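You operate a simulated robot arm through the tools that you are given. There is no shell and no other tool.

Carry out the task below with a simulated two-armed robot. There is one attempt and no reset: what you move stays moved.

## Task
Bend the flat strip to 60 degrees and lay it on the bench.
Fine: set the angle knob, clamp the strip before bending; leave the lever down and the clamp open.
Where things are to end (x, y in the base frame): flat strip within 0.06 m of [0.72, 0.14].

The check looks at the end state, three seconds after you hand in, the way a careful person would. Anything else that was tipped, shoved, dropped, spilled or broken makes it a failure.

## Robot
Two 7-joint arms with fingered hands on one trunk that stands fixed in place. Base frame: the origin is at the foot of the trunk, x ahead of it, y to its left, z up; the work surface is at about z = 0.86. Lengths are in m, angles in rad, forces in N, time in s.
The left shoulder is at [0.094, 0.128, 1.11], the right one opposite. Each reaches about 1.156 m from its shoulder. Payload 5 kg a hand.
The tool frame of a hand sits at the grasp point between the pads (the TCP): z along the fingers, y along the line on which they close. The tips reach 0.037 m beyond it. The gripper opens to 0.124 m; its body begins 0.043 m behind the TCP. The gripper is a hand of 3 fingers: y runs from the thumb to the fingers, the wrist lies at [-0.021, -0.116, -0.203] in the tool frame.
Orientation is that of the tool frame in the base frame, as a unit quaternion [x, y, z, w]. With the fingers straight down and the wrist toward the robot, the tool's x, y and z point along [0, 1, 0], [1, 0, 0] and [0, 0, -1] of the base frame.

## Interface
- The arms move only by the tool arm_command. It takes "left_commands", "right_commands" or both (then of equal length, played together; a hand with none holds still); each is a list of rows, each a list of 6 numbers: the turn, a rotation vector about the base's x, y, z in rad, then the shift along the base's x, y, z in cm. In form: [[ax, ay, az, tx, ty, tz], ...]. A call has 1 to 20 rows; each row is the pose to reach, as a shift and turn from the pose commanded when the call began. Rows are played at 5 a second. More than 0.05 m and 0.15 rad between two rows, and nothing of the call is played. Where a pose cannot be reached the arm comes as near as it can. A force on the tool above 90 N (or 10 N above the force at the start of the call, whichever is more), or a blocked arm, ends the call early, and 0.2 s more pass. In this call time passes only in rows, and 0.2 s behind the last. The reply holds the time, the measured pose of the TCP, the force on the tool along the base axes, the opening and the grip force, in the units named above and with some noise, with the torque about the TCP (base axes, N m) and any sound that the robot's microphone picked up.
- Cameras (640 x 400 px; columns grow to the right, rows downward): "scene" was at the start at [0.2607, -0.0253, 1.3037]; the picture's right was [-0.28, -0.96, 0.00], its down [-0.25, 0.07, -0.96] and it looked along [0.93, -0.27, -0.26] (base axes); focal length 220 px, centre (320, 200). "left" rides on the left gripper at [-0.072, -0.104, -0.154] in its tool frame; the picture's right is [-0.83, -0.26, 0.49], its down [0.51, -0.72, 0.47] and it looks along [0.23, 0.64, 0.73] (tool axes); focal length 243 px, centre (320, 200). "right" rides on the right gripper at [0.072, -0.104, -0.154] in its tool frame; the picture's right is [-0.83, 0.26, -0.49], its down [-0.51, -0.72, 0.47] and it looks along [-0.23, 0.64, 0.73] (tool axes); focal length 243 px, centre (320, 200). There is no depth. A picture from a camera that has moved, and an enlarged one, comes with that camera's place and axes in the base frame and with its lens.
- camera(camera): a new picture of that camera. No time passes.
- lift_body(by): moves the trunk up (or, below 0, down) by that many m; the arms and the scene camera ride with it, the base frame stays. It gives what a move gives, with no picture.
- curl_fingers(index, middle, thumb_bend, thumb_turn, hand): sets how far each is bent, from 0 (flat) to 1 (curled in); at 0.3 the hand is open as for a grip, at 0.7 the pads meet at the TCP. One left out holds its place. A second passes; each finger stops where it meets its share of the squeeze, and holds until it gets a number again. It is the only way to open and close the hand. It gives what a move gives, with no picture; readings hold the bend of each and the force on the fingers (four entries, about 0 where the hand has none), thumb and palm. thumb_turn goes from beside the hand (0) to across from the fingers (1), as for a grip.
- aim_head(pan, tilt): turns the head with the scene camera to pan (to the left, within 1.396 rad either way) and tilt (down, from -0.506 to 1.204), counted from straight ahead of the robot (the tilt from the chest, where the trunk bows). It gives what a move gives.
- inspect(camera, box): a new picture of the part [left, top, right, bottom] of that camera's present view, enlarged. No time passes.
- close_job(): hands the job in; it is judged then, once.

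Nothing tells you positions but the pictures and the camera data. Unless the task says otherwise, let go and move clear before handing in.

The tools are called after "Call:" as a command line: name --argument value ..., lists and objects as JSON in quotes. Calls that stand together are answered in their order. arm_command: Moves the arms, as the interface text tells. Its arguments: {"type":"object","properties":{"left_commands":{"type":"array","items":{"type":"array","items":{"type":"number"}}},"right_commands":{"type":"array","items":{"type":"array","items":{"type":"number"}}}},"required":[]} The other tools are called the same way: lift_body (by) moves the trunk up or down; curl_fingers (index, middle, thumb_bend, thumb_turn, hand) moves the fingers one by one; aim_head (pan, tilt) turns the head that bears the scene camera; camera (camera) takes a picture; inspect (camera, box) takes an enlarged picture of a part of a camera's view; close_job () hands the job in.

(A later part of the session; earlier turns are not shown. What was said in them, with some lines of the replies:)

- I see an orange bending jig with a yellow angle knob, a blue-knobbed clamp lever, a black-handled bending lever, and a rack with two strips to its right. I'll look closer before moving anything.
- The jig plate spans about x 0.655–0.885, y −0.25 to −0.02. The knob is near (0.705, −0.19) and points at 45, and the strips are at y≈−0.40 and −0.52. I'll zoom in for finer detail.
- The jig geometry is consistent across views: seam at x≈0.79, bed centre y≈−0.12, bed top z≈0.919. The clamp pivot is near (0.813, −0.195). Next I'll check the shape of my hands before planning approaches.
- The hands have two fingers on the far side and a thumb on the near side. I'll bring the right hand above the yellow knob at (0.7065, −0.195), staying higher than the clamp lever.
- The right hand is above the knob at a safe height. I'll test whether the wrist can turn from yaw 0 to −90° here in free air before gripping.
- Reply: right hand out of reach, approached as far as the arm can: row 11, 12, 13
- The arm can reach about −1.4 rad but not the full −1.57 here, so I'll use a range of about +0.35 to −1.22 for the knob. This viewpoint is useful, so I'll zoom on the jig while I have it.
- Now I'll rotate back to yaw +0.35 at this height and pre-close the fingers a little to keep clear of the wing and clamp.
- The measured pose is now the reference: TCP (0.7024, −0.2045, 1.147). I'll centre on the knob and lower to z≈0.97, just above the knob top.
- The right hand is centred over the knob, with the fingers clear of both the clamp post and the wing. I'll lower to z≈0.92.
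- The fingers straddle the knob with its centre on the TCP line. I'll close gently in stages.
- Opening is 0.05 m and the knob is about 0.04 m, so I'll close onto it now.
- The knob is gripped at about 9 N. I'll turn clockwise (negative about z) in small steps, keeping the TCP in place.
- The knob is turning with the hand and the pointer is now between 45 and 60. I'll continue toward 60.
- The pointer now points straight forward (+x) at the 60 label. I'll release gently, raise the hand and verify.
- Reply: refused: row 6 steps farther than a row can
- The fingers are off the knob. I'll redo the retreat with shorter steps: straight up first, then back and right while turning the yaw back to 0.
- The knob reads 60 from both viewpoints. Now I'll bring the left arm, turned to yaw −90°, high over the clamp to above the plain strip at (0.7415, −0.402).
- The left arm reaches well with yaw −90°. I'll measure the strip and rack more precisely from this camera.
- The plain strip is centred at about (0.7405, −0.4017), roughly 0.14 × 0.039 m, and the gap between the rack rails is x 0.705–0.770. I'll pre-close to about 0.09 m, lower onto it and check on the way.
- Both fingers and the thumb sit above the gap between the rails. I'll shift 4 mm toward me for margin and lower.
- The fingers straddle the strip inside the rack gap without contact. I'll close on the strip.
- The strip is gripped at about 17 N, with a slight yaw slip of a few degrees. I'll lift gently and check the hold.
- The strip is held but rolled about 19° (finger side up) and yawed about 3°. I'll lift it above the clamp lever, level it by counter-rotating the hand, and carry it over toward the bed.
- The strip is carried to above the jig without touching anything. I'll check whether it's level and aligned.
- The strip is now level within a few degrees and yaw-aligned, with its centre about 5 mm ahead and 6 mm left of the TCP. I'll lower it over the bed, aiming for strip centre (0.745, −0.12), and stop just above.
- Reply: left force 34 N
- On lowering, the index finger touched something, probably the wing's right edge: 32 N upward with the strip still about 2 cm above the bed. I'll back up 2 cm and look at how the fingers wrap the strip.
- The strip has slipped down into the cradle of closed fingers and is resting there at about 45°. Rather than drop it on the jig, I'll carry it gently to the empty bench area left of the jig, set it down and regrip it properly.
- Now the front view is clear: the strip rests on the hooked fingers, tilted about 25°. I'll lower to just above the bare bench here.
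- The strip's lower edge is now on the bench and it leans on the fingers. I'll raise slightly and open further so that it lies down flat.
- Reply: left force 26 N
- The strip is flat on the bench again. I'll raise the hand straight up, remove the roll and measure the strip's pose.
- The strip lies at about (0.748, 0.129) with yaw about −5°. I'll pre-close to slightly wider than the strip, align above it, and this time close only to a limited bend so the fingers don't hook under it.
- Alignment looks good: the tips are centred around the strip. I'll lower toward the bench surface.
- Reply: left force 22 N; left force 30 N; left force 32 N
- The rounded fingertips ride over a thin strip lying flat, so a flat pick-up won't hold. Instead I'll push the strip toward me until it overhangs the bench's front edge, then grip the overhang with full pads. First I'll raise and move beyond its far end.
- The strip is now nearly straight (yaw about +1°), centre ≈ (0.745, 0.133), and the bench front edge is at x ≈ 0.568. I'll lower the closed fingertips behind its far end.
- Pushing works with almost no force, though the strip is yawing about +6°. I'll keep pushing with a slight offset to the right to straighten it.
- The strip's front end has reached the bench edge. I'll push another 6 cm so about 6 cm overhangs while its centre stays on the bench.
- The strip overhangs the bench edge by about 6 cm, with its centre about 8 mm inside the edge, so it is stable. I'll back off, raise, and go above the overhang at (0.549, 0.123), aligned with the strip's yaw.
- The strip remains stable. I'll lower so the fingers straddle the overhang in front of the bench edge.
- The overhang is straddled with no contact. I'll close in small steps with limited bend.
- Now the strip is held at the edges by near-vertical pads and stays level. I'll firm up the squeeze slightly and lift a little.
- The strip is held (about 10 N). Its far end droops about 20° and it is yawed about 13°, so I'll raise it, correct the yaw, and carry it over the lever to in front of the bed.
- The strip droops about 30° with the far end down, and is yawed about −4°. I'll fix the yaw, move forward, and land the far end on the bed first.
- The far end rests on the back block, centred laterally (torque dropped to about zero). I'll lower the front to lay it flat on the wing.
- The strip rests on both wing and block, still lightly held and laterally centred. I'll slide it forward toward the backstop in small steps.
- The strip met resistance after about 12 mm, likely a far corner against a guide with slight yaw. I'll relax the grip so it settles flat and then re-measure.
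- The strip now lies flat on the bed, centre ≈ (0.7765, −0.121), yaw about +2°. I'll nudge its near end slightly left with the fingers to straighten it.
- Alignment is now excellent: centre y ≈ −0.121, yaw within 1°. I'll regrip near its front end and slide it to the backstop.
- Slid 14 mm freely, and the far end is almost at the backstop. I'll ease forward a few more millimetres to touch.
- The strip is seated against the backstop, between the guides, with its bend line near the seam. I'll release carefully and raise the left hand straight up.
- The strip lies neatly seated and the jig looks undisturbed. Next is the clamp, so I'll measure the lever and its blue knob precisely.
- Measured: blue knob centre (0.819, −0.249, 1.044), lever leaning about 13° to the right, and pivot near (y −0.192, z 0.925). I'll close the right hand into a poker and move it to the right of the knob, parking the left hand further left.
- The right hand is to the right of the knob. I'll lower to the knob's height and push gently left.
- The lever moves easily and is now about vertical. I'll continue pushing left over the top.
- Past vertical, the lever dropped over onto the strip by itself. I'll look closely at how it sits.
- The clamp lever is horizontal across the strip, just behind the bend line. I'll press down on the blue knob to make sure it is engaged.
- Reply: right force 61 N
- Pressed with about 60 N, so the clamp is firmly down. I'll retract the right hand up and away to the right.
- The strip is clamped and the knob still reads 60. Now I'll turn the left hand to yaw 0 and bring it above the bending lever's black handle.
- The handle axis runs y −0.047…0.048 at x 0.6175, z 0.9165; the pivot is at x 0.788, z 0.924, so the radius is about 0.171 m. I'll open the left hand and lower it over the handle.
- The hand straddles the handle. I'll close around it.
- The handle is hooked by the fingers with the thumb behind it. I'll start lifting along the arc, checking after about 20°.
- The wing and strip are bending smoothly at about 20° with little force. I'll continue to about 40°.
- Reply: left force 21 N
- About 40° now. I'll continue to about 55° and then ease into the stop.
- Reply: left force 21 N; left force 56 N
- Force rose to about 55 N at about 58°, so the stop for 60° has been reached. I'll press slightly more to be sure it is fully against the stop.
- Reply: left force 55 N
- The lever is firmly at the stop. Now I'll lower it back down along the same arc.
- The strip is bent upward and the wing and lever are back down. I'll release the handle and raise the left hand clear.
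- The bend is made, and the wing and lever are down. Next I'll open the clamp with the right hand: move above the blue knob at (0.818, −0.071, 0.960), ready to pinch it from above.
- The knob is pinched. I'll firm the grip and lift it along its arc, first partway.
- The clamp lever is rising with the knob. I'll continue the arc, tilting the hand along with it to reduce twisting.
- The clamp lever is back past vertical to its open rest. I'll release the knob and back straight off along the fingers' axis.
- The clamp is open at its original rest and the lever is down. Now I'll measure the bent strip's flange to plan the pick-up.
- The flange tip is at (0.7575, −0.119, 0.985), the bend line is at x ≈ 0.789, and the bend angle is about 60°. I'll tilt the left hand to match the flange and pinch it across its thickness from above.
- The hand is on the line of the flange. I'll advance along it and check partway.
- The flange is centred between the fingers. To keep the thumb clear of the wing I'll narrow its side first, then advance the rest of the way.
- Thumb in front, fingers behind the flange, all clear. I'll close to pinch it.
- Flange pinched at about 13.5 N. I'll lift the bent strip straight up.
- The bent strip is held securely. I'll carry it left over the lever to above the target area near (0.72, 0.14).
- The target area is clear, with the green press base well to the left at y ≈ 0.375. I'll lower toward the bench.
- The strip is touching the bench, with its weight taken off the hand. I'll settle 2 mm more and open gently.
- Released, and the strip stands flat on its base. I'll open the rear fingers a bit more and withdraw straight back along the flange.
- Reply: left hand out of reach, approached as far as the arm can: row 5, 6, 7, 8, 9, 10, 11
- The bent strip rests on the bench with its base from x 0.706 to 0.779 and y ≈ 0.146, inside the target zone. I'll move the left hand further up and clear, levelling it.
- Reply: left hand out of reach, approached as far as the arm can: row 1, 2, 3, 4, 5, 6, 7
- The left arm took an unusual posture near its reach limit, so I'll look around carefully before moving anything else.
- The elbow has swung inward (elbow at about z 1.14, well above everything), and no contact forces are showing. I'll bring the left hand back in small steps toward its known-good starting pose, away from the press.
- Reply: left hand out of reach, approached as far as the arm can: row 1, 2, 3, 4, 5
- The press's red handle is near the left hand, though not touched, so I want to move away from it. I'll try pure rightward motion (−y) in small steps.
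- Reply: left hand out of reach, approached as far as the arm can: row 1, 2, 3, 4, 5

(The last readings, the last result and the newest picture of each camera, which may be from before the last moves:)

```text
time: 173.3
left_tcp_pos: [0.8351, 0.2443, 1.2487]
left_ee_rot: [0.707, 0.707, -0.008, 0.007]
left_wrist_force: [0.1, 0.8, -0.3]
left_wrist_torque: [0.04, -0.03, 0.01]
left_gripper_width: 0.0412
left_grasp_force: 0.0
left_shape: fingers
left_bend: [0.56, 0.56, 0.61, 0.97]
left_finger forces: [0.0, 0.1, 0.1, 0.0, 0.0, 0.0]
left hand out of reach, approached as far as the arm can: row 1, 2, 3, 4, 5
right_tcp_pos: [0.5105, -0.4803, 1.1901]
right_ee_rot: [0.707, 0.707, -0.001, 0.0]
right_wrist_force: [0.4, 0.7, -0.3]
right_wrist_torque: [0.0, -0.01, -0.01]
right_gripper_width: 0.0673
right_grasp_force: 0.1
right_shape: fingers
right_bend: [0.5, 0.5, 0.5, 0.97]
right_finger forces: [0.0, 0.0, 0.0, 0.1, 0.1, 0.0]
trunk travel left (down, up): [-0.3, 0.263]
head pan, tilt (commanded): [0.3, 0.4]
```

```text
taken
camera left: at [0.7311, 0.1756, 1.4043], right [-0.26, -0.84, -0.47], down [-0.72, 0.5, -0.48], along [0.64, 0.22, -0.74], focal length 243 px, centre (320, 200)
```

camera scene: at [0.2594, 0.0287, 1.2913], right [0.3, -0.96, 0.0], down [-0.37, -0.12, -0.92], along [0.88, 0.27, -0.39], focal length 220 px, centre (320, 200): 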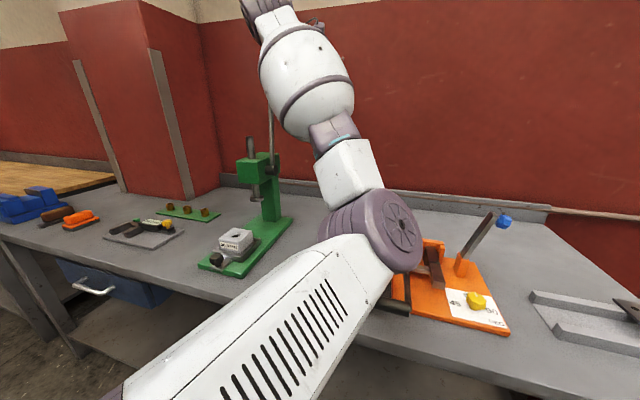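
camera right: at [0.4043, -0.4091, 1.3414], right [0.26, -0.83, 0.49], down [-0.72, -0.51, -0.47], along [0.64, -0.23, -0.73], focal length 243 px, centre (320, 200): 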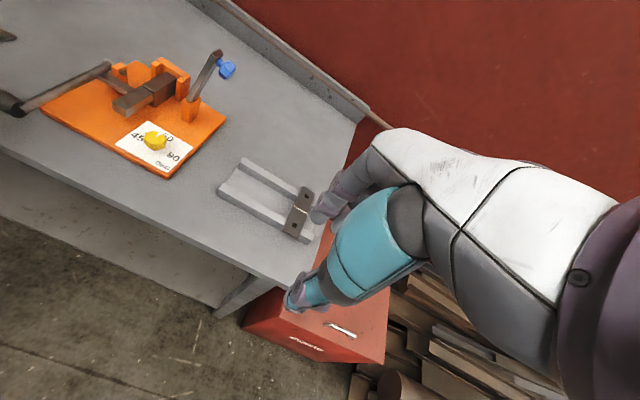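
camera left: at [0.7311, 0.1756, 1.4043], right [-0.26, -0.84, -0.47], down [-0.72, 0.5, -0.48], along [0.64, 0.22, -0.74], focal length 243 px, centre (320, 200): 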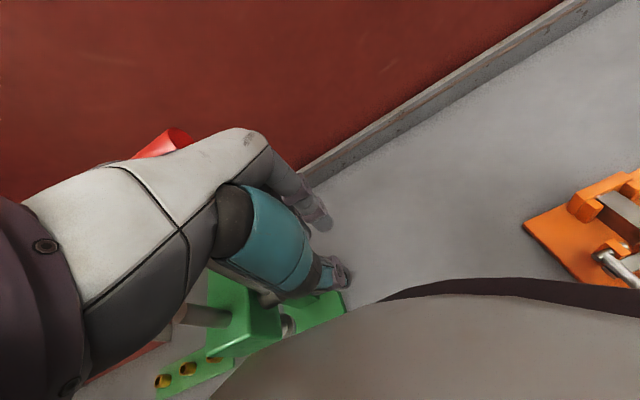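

That moves it away from the press. I'll continue rightward in small steps to open up the view of the strip.

Call:
arm_command --left_commands '[[0, 0, 0, 0, -1.5, 0.5], [0, 0, 0, 0, -3, 1], [0, 0, 0, 0, -4.5, 1.5], [0, 0, 0, 0, -6, 2], [0, 0, 0, 0, -7.5, 2.5], [0, 0, 0, 0, -9, 3], [0, 0, 0, 0, -10.5, 3.5], [0, 0, 0, 0, -12, 4], [0, 0, 0, 0, -12, 4]]'

Call:
camera --camera "scene"

Call:
camera --camera "left"

```text
time: 175.3
left_tcp_pos: [0.8739, 0.1342, 1.288]
left_ee_rot: [0.707, 0.707, -0.008, 0.007]
left_wrist_force: [1.1, -0.7, 0.3]
left_wrist_torque: [-0.01, 0.01, -0.01]
left_gripper_width: 0.0414
left_grasp_force: 0.1
left_shape: fingers
left_bend: [0.56, 0.56, 0.61, 0.97]
left_finger forces: [0.1, 0.0, 0.1, 0.0, 0.0, 0.0]
left hand out of reach, approached as far as the arm can: row 1, 2, 3, 4, 5, 6, 7, 8, 9
right_tcp_pos: [0.5092, -0.4809, 1.1892]
right_ee_rot: [0.707, 0.707, 0.001, 0.0]
right_wrist_force: [-0.4, -0.3, 1.2]
right_wrist_torque: [0.07, 0.01, -0.02]
right_gripper_width: 0.0676
right_grasp_force: 0.0
right_shape: fingers
right_bend: [0.5, 0.5, 0.5, 0.97]
right_finger forces: [0.0, 0.0, 0.0, 0.0, 0.1, 0.0]
trunk travel left (down, up): [-0.3, 0.263]
head pan, tilt (commanded): [0.3, 0.4]
```

```text
taken
camera scene: at [0.2595, 0.0285, 1.2913], right [0.3, -0.96, 0.0], down [-0.37, -0.11, -0.92], along [0.88, 0.27, -0.39], focal length 220 px, centre (320, 200)
```

scene: 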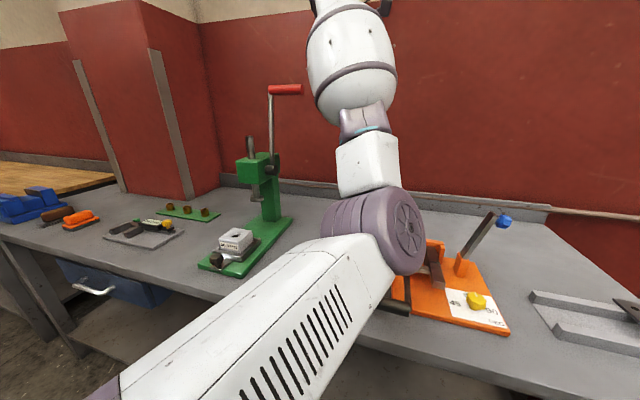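

```text
taken
camera left: at [0.7706, 0.0649, 1.4433], right [-0.26, -0.84, -0.47], down [-0.72, 0.5, -0.48], along [0.64, 0.22, -0.74], focal length 243 px, centre (320, 200)
```

left: 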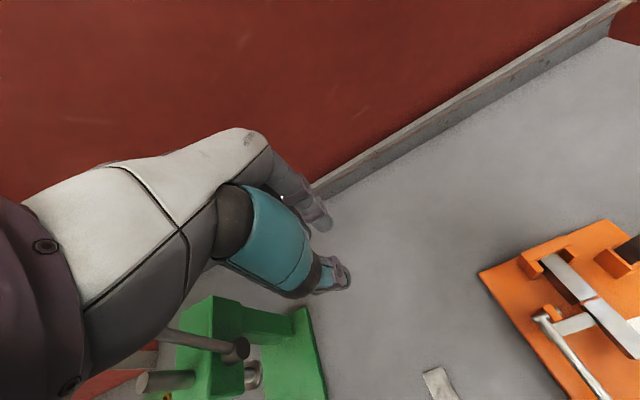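

The press is intact. I'll shift the left hand further right, then rotate it to yaw −90°, an orientation in which the elbow earlier sat naturally outward.

Call:
arm_command --left_commands '[[0, 0, 0, -0.5, -2, 0], [0, 0, 0, -1, -4, 0], [0, 0, 0, -1.5, -6, 0], [0, 0, 0, -2, -8, 0], [0, 0, 0, -2.5, -10, 0], [0, 0, 0, -3, -12, 0], [0, 0, 0, -3.5, -14, 0], [0, 0, -0.14, -4, -14, 0], [0, 0, -0.28, -4, -14, 0], [0, 0, -0.42, -4, -14, 0], [0, 0, -0.56, -4, -14, 0], [0, 0, -0.7, -4, -14, 0], [0, 0, -0.84, -4, -14, 0], [0, 0, -0.98, -4, -14, 0], [0, 0, -1.12, -4, -14, 0], [0, 0, -1.26, -4, -14, 0], [0, 0, -1.4, -4, -14, 0], [0, 0, -1.4, -4, -14, 0]]'

Call:
camera --camera "scene"

Call:
camera --camera "left"

```text
time: 179.1
left_tcp_pos: [0.8798, 0.0065, 1.3132]
left_ee_rot: [0.996, 0.085, -0.009, -0.001]
left_wrist_force: [0.2, -0.5, 0.4]
left_wrist_torque: [0.01, -0.04, -0.02]
left_gripper_width: 0.0414
left_grasp_force: 0.1
left_shape: fingers
left_bend: [0.56, 0.56, 0.61, 0.97]
left_finger forces: [0.1, 0.0, 0.0, 0.1, 0.0, 0.1]
left hand out of reach, approached as far as the arm can: row 1, 2, 3, 4, 5, 6, 7, 8, 9, 10, 11, 12, 13, 14, 15, 16, 17, 18
right_tcp_pos: [0.5083, -0.4806, 1.1894]
right_ee_rot: [0.707, 0.707, 0.0, 0.001]
right_wrist_force: [0.0, 0.1, 0.7]
right_wrist_torque: [0.0, -0.02, 0.02]
right_gripper_width: 0.0673
right_grasp_force: 0.1
right_shape: fingers
right_bend: [0.5, 0.5, 0.5, 0.97]
right_finger forces: [0.0, 0.0, 0.0, 0.0, 0.1, 0.0]
trunk travel left (down, up): [-0.3, 0.263]
head pan, tilt (commanded): [0.3, 0.4]
```

```text
taken
camera scene: at [0.2588, 0.0284, 1.2915], right [0.3, -0.96, 0.0], down [-0.37, -0.11, -0.92], along [0.88, 0.27, -0.39], focal length 220 px, centre (320, 200)
```

scene: 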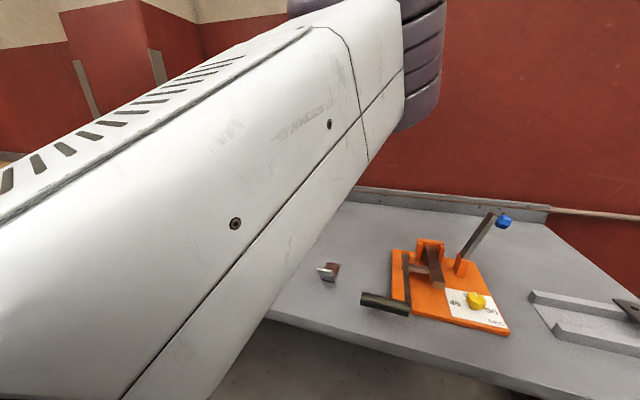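

```text
taken
camera left: at [0.7932, 0.0979, 1.4686], right [-0.87, 0.12, -0.48], down [0.37, 0.8, -0.48], along [0.32, -0.59, -0.74], focal length 243 px, centre (320, 200)
```

left: 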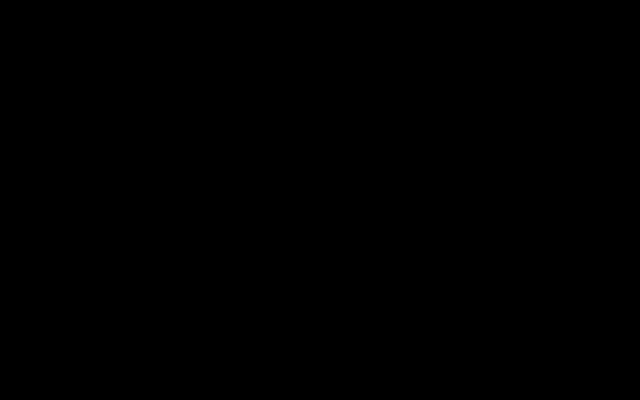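

Call:
inspect --camera "scene" --box '[300, 220, 380, 300]'

Call:
inspect --camera "scene" --box '[350, 190, 640, 350]'

Call:
aim_head --pan 0.0 --tilt 0.6

Call:
camera --camera "scene"

```text
5.00 times, centred on (340, 260) of scene
camera zoom: at [0.2588, 0.0284, 1.2915], right [0.3, -0.96, 0.0], down [-0.37, -0.11, -0.92], along [0.88, 0.27, -0.39], focal length 1098 px, centre (220, -100)
```

zoom: 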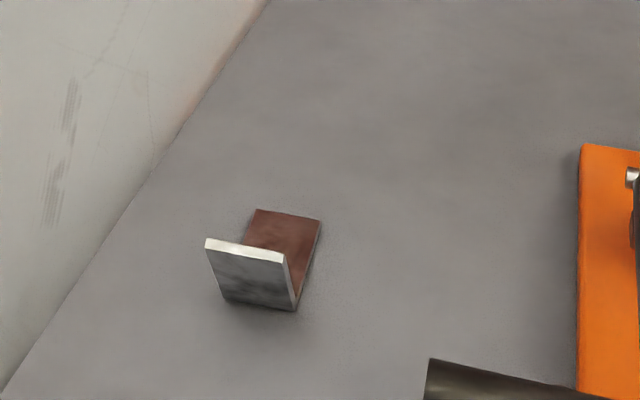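

```text
2.21 times, centred on (495, 270) of scene
camera zoom: at [0.2588, 0.0284, 1.2915], right [0.3, -0.96, 0.0], down [-0.37, -0.11, -0.92], along [0.88, 0.27, -0.39], focal length 485 px, centre (-66, 46)
```

zoom: 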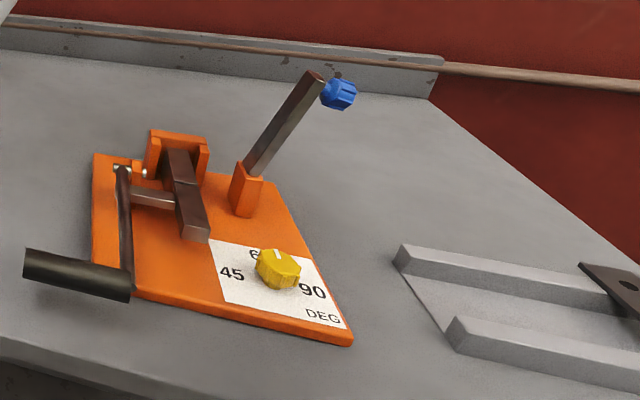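

```text
time: 179.9
left_tcp_pos: [0.8817, 0.0074, 1.3119]
left_ee_rot: [0.996, 0.085, -0.011, 0.001]
left_wrist_force: [0.0, 0.0, 0.1]
left_wrist_torque: [-0.01, -0.02, 0.01]
left_gripper_width: 0.0414
left_grasp_force: 0.1
left_shape: fingers
left_bend: [0.56, 0.56, 0.61, 0.97]
left_finger forces: [0.0, 0.0, 0.0, 0.0, 0.1, 0.0]
right_tcp_pos: [0.5105, -0.481, 1.1897]
right_ee_rot: [0.707, 0.707, 0.0, -0.001]
right_wrist_force: [-0.8, -0.3, 0.8]
right_wrist_torque: [-0.01, -0.01, 0.0]
right_gripper_width: 0.0675
right_grasp_force: 0.0
right_shape: fingers
right_bend: [0.5, 0.5, 0.5, 0.97]
right_finger forces: [0.1, 0.1, 0.0, 0.1, 0.0, 0.0]
trunk travel left (down, up): [-0.3, 0.263]
head pan, tilt (commanded): [0.0, 0.6]
```

```text
taken
camera scene: at [0.2605, 0.0045, 1.2752], right [0.04, -1.0, 0.0], down [-0.54, -0.02, -0.84], along [0.84, 0.03, -0.54], focal length 220 px, centre (320, 200)
```

scene: 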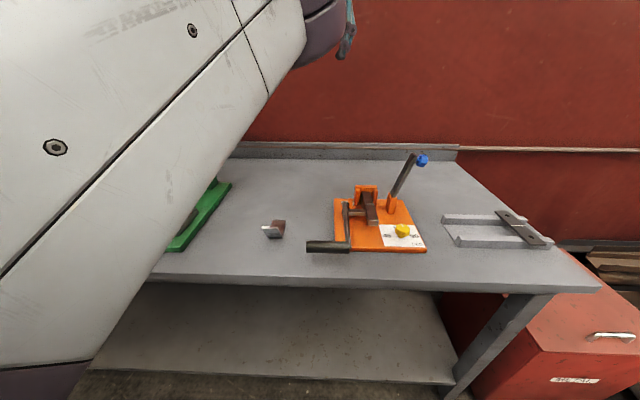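

The bent strip stands on the bench at about (0.72–0.74, 0.145), with the bend measured at about 60°. The knob points at 60, the lever is down, the clamp is open, and the rack and press look undisturbed. Both hands are clear, so I'm handing in.

Call:
close_job

```text
The job is handed in.
```

The flat strip is bent to about 60° and is resting on the bench. Its base centre is at about (0.74, 0.145), inside the 0.06 m zone around [0.72, 0.14]. By camera, the bend measured 61–63°.

- **Jig:** the knob was set to 60 and the strip was clamped before bending. I left the lever down and the clamp open.
- **Strip handling:** my first grip slipped. I set the strip on the bare bench, pushed it to overhang the front edge, regripped it, and seated it against the backstop before clamping.
- **How it rests:** it stands on its unbent half with the bent half pointing up. It looked steady, but its balance margin is small, roughly 9 mm by my estimate.
- **Left arm:** while retracting after the last placement, it reached its limits and came close to the press's red handle. I felt no contact, and the press looked unchanged afterwards. The left hand ended high above the jig rather than in its starting pose.

The jig, the rack and the second strip looked undisturbed in the last pictures.
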